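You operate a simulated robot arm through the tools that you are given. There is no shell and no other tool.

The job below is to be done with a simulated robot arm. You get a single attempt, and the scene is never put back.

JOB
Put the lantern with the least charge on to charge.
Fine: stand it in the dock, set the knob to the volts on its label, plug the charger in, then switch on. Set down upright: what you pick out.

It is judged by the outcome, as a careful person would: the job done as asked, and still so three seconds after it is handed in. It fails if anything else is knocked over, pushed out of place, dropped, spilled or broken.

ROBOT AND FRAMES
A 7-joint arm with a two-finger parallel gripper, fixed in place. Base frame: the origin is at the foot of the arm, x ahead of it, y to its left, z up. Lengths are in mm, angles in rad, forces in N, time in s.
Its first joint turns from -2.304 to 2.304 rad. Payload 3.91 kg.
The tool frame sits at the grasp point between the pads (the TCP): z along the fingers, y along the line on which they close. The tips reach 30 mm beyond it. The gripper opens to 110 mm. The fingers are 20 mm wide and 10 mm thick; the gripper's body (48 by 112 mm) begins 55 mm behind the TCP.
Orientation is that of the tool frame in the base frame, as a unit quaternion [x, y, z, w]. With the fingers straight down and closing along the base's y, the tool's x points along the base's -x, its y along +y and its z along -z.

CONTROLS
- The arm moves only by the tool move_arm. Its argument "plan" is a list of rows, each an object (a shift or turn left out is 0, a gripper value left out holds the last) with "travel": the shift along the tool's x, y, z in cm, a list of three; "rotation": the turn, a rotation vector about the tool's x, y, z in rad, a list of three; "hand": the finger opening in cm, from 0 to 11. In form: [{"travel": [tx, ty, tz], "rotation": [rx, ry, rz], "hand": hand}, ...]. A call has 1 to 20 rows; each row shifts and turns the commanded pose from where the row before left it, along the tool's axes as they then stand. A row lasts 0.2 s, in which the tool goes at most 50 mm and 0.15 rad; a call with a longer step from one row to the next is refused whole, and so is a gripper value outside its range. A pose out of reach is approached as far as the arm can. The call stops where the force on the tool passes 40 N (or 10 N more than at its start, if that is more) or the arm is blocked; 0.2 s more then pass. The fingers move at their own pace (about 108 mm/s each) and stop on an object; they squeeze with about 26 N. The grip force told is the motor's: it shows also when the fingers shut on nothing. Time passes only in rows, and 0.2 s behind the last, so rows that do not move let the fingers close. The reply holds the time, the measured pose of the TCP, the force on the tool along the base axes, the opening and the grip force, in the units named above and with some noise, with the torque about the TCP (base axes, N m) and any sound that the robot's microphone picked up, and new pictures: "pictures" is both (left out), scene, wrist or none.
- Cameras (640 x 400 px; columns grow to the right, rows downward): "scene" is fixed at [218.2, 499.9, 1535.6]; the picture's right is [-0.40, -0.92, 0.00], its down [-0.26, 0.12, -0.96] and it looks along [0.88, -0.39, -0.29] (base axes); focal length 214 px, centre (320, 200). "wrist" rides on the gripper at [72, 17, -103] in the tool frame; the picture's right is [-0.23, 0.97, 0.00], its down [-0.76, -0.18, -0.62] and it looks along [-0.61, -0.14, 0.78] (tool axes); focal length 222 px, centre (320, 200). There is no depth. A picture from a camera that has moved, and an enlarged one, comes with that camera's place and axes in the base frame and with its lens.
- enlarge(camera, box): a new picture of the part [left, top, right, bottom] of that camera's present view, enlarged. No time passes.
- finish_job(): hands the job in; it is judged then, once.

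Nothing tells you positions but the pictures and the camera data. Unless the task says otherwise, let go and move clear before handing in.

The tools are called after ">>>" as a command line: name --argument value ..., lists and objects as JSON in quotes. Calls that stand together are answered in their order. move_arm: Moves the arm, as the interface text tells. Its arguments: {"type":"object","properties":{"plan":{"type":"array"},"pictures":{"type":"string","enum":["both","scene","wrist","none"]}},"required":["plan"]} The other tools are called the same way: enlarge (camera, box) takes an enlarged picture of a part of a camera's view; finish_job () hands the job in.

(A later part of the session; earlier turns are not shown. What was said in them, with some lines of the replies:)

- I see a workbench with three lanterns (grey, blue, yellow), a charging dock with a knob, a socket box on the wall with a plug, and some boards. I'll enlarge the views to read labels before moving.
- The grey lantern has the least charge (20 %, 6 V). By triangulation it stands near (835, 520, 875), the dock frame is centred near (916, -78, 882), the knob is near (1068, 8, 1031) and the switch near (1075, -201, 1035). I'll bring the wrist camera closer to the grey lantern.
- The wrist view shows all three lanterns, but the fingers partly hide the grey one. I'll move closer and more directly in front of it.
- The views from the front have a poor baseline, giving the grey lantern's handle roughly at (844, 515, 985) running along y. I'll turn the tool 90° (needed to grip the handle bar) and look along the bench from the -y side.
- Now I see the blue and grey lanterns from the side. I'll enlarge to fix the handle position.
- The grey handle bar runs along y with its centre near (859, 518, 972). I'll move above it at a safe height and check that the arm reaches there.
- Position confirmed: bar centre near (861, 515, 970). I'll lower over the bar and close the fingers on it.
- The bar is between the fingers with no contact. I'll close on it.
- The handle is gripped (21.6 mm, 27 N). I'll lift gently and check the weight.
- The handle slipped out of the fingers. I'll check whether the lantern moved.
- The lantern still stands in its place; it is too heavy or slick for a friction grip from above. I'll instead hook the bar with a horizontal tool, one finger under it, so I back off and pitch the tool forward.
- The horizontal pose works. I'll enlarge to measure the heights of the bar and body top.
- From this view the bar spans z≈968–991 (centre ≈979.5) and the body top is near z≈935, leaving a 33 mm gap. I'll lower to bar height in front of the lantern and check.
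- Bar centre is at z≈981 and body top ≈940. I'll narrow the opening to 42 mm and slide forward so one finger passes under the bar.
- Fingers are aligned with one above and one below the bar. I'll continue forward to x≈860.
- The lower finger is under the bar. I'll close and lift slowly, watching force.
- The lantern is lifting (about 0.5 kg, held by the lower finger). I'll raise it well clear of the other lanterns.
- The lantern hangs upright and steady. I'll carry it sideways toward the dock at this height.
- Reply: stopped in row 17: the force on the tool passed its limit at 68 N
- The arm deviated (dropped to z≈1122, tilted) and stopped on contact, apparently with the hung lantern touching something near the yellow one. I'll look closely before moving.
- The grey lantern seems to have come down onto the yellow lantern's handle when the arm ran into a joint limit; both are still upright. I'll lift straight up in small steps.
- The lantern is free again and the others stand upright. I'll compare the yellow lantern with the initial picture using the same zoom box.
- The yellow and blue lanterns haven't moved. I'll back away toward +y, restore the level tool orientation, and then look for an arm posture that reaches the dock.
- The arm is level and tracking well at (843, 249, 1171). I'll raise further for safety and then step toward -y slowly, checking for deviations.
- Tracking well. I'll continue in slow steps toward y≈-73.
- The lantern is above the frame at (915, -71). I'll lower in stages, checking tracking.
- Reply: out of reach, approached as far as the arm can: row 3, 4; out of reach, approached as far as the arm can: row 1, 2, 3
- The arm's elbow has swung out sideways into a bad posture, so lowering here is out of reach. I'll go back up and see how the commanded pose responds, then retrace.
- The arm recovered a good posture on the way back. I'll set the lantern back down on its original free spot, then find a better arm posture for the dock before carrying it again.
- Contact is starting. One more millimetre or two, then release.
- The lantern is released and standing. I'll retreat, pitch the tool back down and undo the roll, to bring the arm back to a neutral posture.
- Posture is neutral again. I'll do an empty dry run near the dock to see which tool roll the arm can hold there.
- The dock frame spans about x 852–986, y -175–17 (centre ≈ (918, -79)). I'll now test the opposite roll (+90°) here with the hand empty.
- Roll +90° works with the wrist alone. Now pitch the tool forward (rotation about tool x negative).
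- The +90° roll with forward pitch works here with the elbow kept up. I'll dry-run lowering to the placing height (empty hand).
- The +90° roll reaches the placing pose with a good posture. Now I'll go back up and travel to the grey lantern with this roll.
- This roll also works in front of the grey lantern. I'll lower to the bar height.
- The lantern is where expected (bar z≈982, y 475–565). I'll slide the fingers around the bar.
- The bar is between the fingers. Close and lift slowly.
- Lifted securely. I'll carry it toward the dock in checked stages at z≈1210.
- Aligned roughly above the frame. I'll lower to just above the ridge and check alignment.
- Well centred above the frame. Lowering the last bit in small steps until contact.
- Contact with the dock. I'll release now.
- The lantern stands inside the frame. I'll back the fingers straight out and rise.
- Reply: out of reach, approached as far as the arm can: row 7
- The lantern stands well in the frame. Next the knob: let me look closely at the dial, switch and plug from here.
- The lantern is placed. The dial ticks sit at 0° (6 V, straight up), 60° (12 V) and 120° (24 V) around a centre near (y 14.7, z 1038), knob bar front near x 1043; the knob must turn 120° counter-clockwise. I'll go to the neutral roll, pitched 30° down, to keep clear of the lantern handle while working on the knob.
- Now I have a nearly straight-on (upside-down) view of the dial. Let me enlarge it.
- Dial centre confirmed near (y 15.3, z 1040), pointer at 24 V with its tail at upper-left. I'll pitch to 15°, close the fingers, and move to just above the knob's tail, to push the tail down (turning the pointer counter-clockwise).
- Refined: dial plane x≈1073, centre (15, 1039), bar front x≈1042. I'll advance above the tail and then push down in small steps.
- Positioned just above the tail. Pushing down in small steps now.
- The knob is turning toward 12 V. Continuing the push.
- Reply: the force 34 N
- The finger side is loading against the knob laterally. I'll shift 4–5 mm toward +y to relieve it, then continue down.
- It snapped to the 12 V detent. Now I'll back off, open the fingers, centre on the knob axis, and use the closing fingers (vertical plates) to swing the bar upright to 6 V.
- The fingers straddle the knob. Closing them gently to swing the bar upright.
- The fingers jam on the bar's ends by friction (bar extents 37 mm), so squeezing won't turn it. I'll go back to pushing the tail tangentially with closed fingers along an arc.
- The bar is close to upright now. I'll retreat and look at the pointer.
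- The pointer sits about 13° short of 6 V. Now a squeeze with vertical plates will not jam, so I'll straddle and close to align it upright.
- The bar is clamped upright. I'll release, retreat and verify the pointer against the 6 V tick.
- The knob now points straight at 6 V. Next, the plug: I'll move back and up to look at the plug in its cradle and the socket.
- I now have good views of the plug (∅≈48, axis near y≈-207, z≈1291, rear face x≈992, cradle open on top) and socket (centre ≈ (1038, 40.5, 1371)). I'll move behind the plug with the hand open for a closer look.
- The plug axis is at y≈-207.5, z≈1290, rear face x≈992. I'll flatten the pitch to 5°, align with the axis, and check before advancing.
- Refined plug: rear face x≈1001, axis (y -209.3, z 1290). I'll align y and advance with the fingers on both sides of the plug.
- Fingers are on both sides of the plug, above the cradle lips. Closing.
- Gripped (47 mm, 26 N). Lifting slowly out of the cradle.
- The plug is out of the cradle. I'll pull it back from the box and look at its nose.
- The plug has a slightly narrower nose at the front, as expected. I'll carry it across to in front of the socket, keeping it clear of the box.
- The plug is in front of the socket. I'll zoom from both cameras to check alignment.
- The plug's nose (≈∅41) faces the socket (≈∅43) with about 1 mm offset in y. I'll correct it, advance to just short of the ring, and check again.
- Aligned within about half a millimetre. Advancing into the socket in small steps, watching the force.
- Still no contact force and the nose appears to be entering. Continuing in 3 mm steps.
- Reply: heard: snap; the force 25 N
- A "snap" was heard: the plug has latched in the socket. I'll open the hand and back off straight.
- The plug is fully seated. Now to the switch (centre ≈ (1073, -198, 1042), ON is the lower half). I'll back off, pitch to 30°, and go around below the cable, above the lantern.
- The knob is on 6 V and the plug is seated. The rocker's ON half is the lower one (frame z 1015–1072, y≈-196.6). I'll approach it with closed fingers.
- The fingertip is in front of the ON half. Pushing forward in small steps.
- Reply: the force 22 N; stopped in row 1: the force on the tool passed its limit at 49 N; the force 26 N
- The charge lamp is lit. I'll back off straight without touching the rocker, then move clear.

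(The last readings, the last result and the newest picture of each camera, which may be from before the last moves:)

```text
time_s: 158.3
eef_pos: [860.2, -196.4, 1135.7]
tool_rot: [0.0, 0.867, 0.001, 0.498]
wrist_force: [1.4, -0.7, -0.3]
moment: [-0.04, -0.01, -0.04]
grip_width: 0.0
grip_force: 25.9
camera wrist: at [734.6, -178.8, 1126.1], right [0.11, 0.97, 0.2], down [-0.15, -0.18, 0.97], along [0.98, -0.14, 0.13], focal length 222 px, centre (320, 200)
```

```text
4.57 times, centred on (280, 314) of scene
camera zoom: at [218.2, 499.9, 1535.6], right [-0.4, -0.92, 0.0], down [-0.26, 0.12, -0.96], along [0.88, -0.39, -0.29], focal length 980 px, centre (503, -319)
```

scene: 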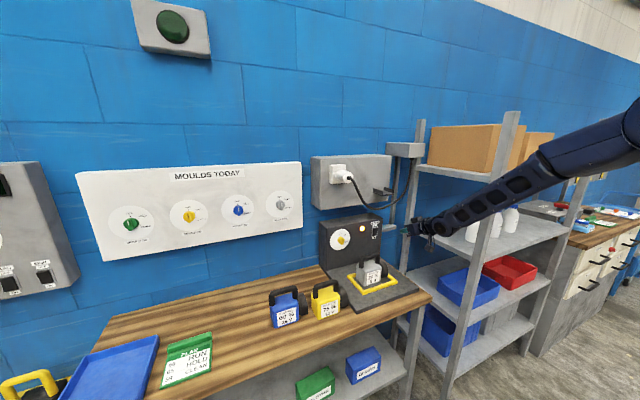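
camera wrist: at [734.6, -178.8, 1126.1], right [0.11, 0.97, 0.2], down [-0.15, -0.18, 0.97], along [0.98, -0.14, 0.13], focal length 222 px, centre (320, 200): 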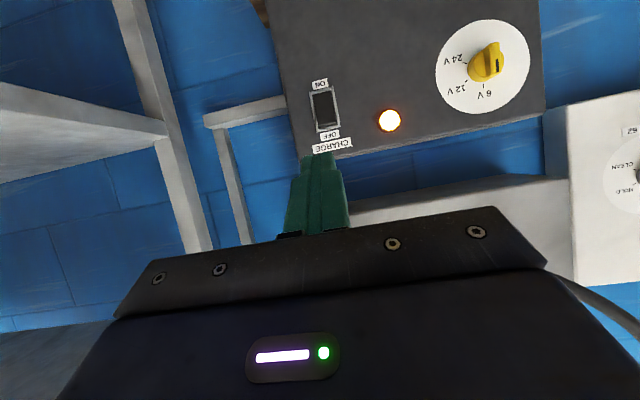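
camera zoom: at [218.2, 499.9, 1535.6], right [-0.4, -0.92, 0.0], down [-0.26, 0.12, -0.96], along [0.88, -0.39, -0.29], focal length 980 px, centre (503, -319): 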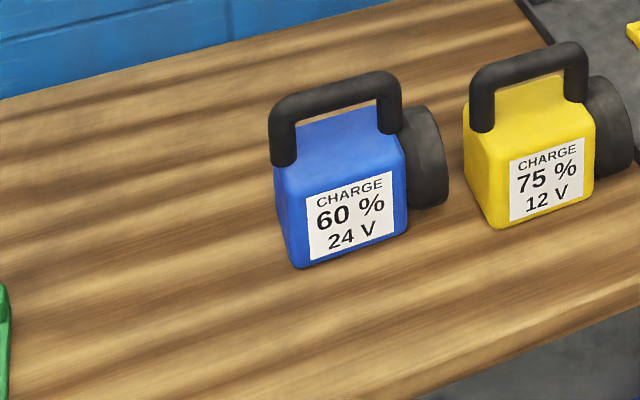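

Everything looks right: lamp lit, switch ON, knob at 6 V, plug seated, lantern in the dock, other lanterns unmoved. I'll move the arm well clear and check the rest of the scene once.

>>> move_arm --plan '[{"travel": [-1.86, 1.0, -3.77]}, {"travel": [-1.86, 1.62, -3.77]}, {"travel": [-1.86, 1.62, -3.77]}, {"travel": [-1.86, 1.62, -3.77]}, {"travel": [-1.86, 1.62, -3.77]}, {"travel": [-1.86, 1.62, -3.77]}, {"travel": [-1.86, 1.62, -3.77]}, {"travel": [-1.86, 1.62, -3.77]}, {"travel": [0, 0, 0]}]' --pictures "both"

>>> enlarge --camera "scene" --box '[300, 140, 440, 320]'

>>> enlarge --camera "scene" --box '[400, 100, 640, 360]'

>>> enlarge --camera "scene" --box '[325, 220, 360, 255]'

```text
time_s: 160.3
eef_pos: [675.2, -74.8, 1415.3]
tool_rot: [0.0, 0.867, 0.001, 0.497]
wrist_force: [-0.1, -0.1, 0.4]
moment: [-0.01, 0.0, -0.04]
grip_width: 0.0
grip_force: 26.4
camera wrist: at [549.7, -55.8, 1406.6], right [0.11, 0.97, 0.2], down [-0.15, -0.18, 0.97], along [0.98, -0.14, 0.13], focal length 222 px, centre (320, 200)
```

scene: 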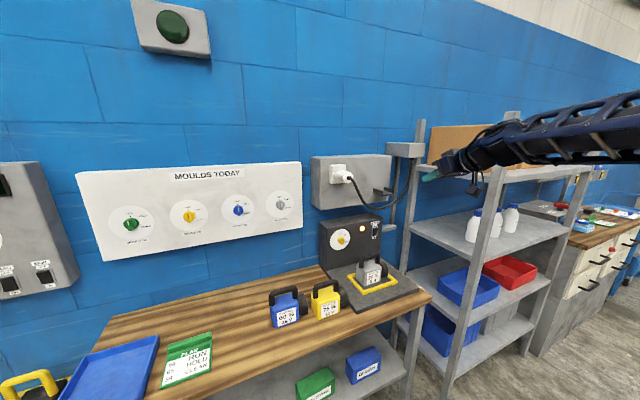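
wrist: 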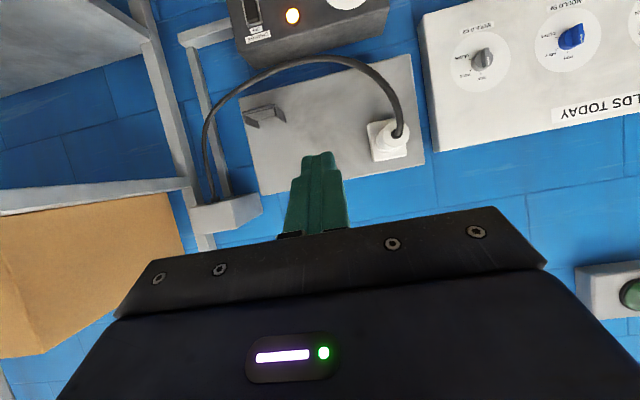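

```text
2.22 times, centred on (370, 230) of scene
camera zoom: at [218.2, 499.9, 1535.6], right [-0.4, -0.92, 0.0], down [-0.26, 0.12, -0.96], along [0.88, -0.39, -0.29], focal length 477 px, centre (209, 133)
```

zoom: 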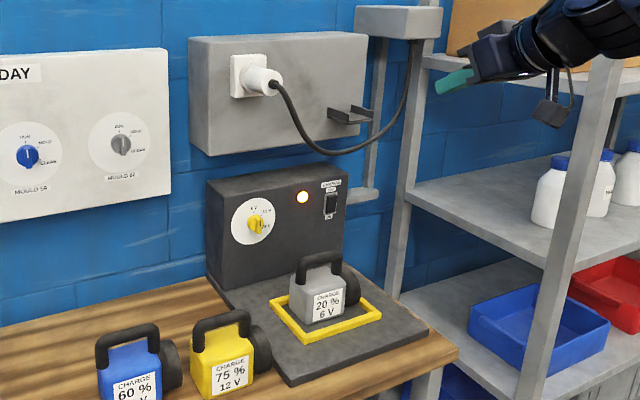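

```text
1.54 times, centred on (520, 230) of scene
camera zoom: at [218.2, 499.9, 1535.6], right [-0.4, -0.92, 0.0], down [-0.26, 0.12, -0.96], along [0.88, -0.39, -0.29], focal length 330 px, centre (12, 154)
```

zoom: 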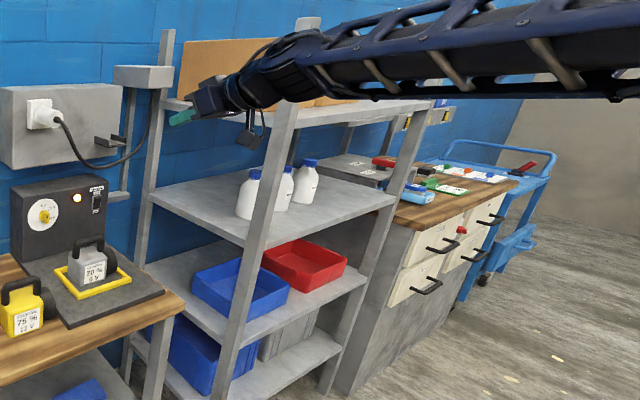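

```text
11.43 times, centred on (342, 238) of scene
camera zoom: at [218.2, 499.9, 1535.6], right [-0.4, -0.92, 0.0], down [-0.26, 0.12, -0.96], along [0.88, -0.39, -0.29], focal length 2451 px, centre (63, -229)
```

zoom: 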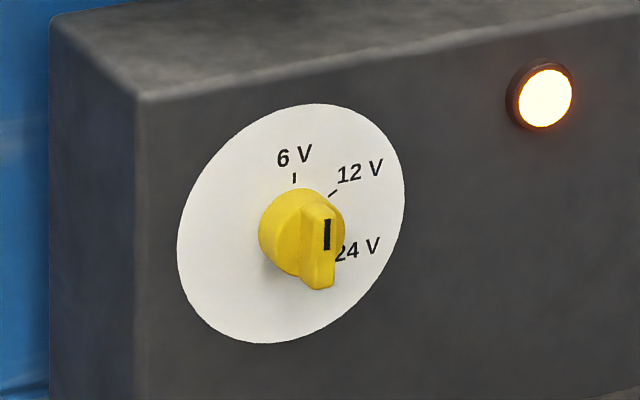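

The grey lantern (20 %, the lowest charge) stands upright in the dock. The knob points at 6 V, the plug is latched in the socket, the switch is ON and the lamp is lit. Everything else is in place and the arm is clear, so I'm handing in.

>>> finish_job

```text
The job is handed in.
```

The grey lantern, which had the least charge (20 %), is charging in the dock, and I've handed the job in.

- **Lantern:** it stands upright inside the yellow frame.
- **Knob:** it points at 6 V, as on the lantern's label.
- **Plug:** it is in the socket; I heard it snap home.
- **Switch:** it is set to ON and the charge lamp is lit.

While I was carrying the lantern the first time, the arm went off course and the lantern came down briefly on the yellow lantern's handle. The yellow lantern stayed upright, and the before-and-after pictures show no movement. I put the grey lantern back, changed the grip and carried it over again without trouble.

The blue lantern and the items on the shelf also look as they did at the start, and the arm is well clear of the bench.
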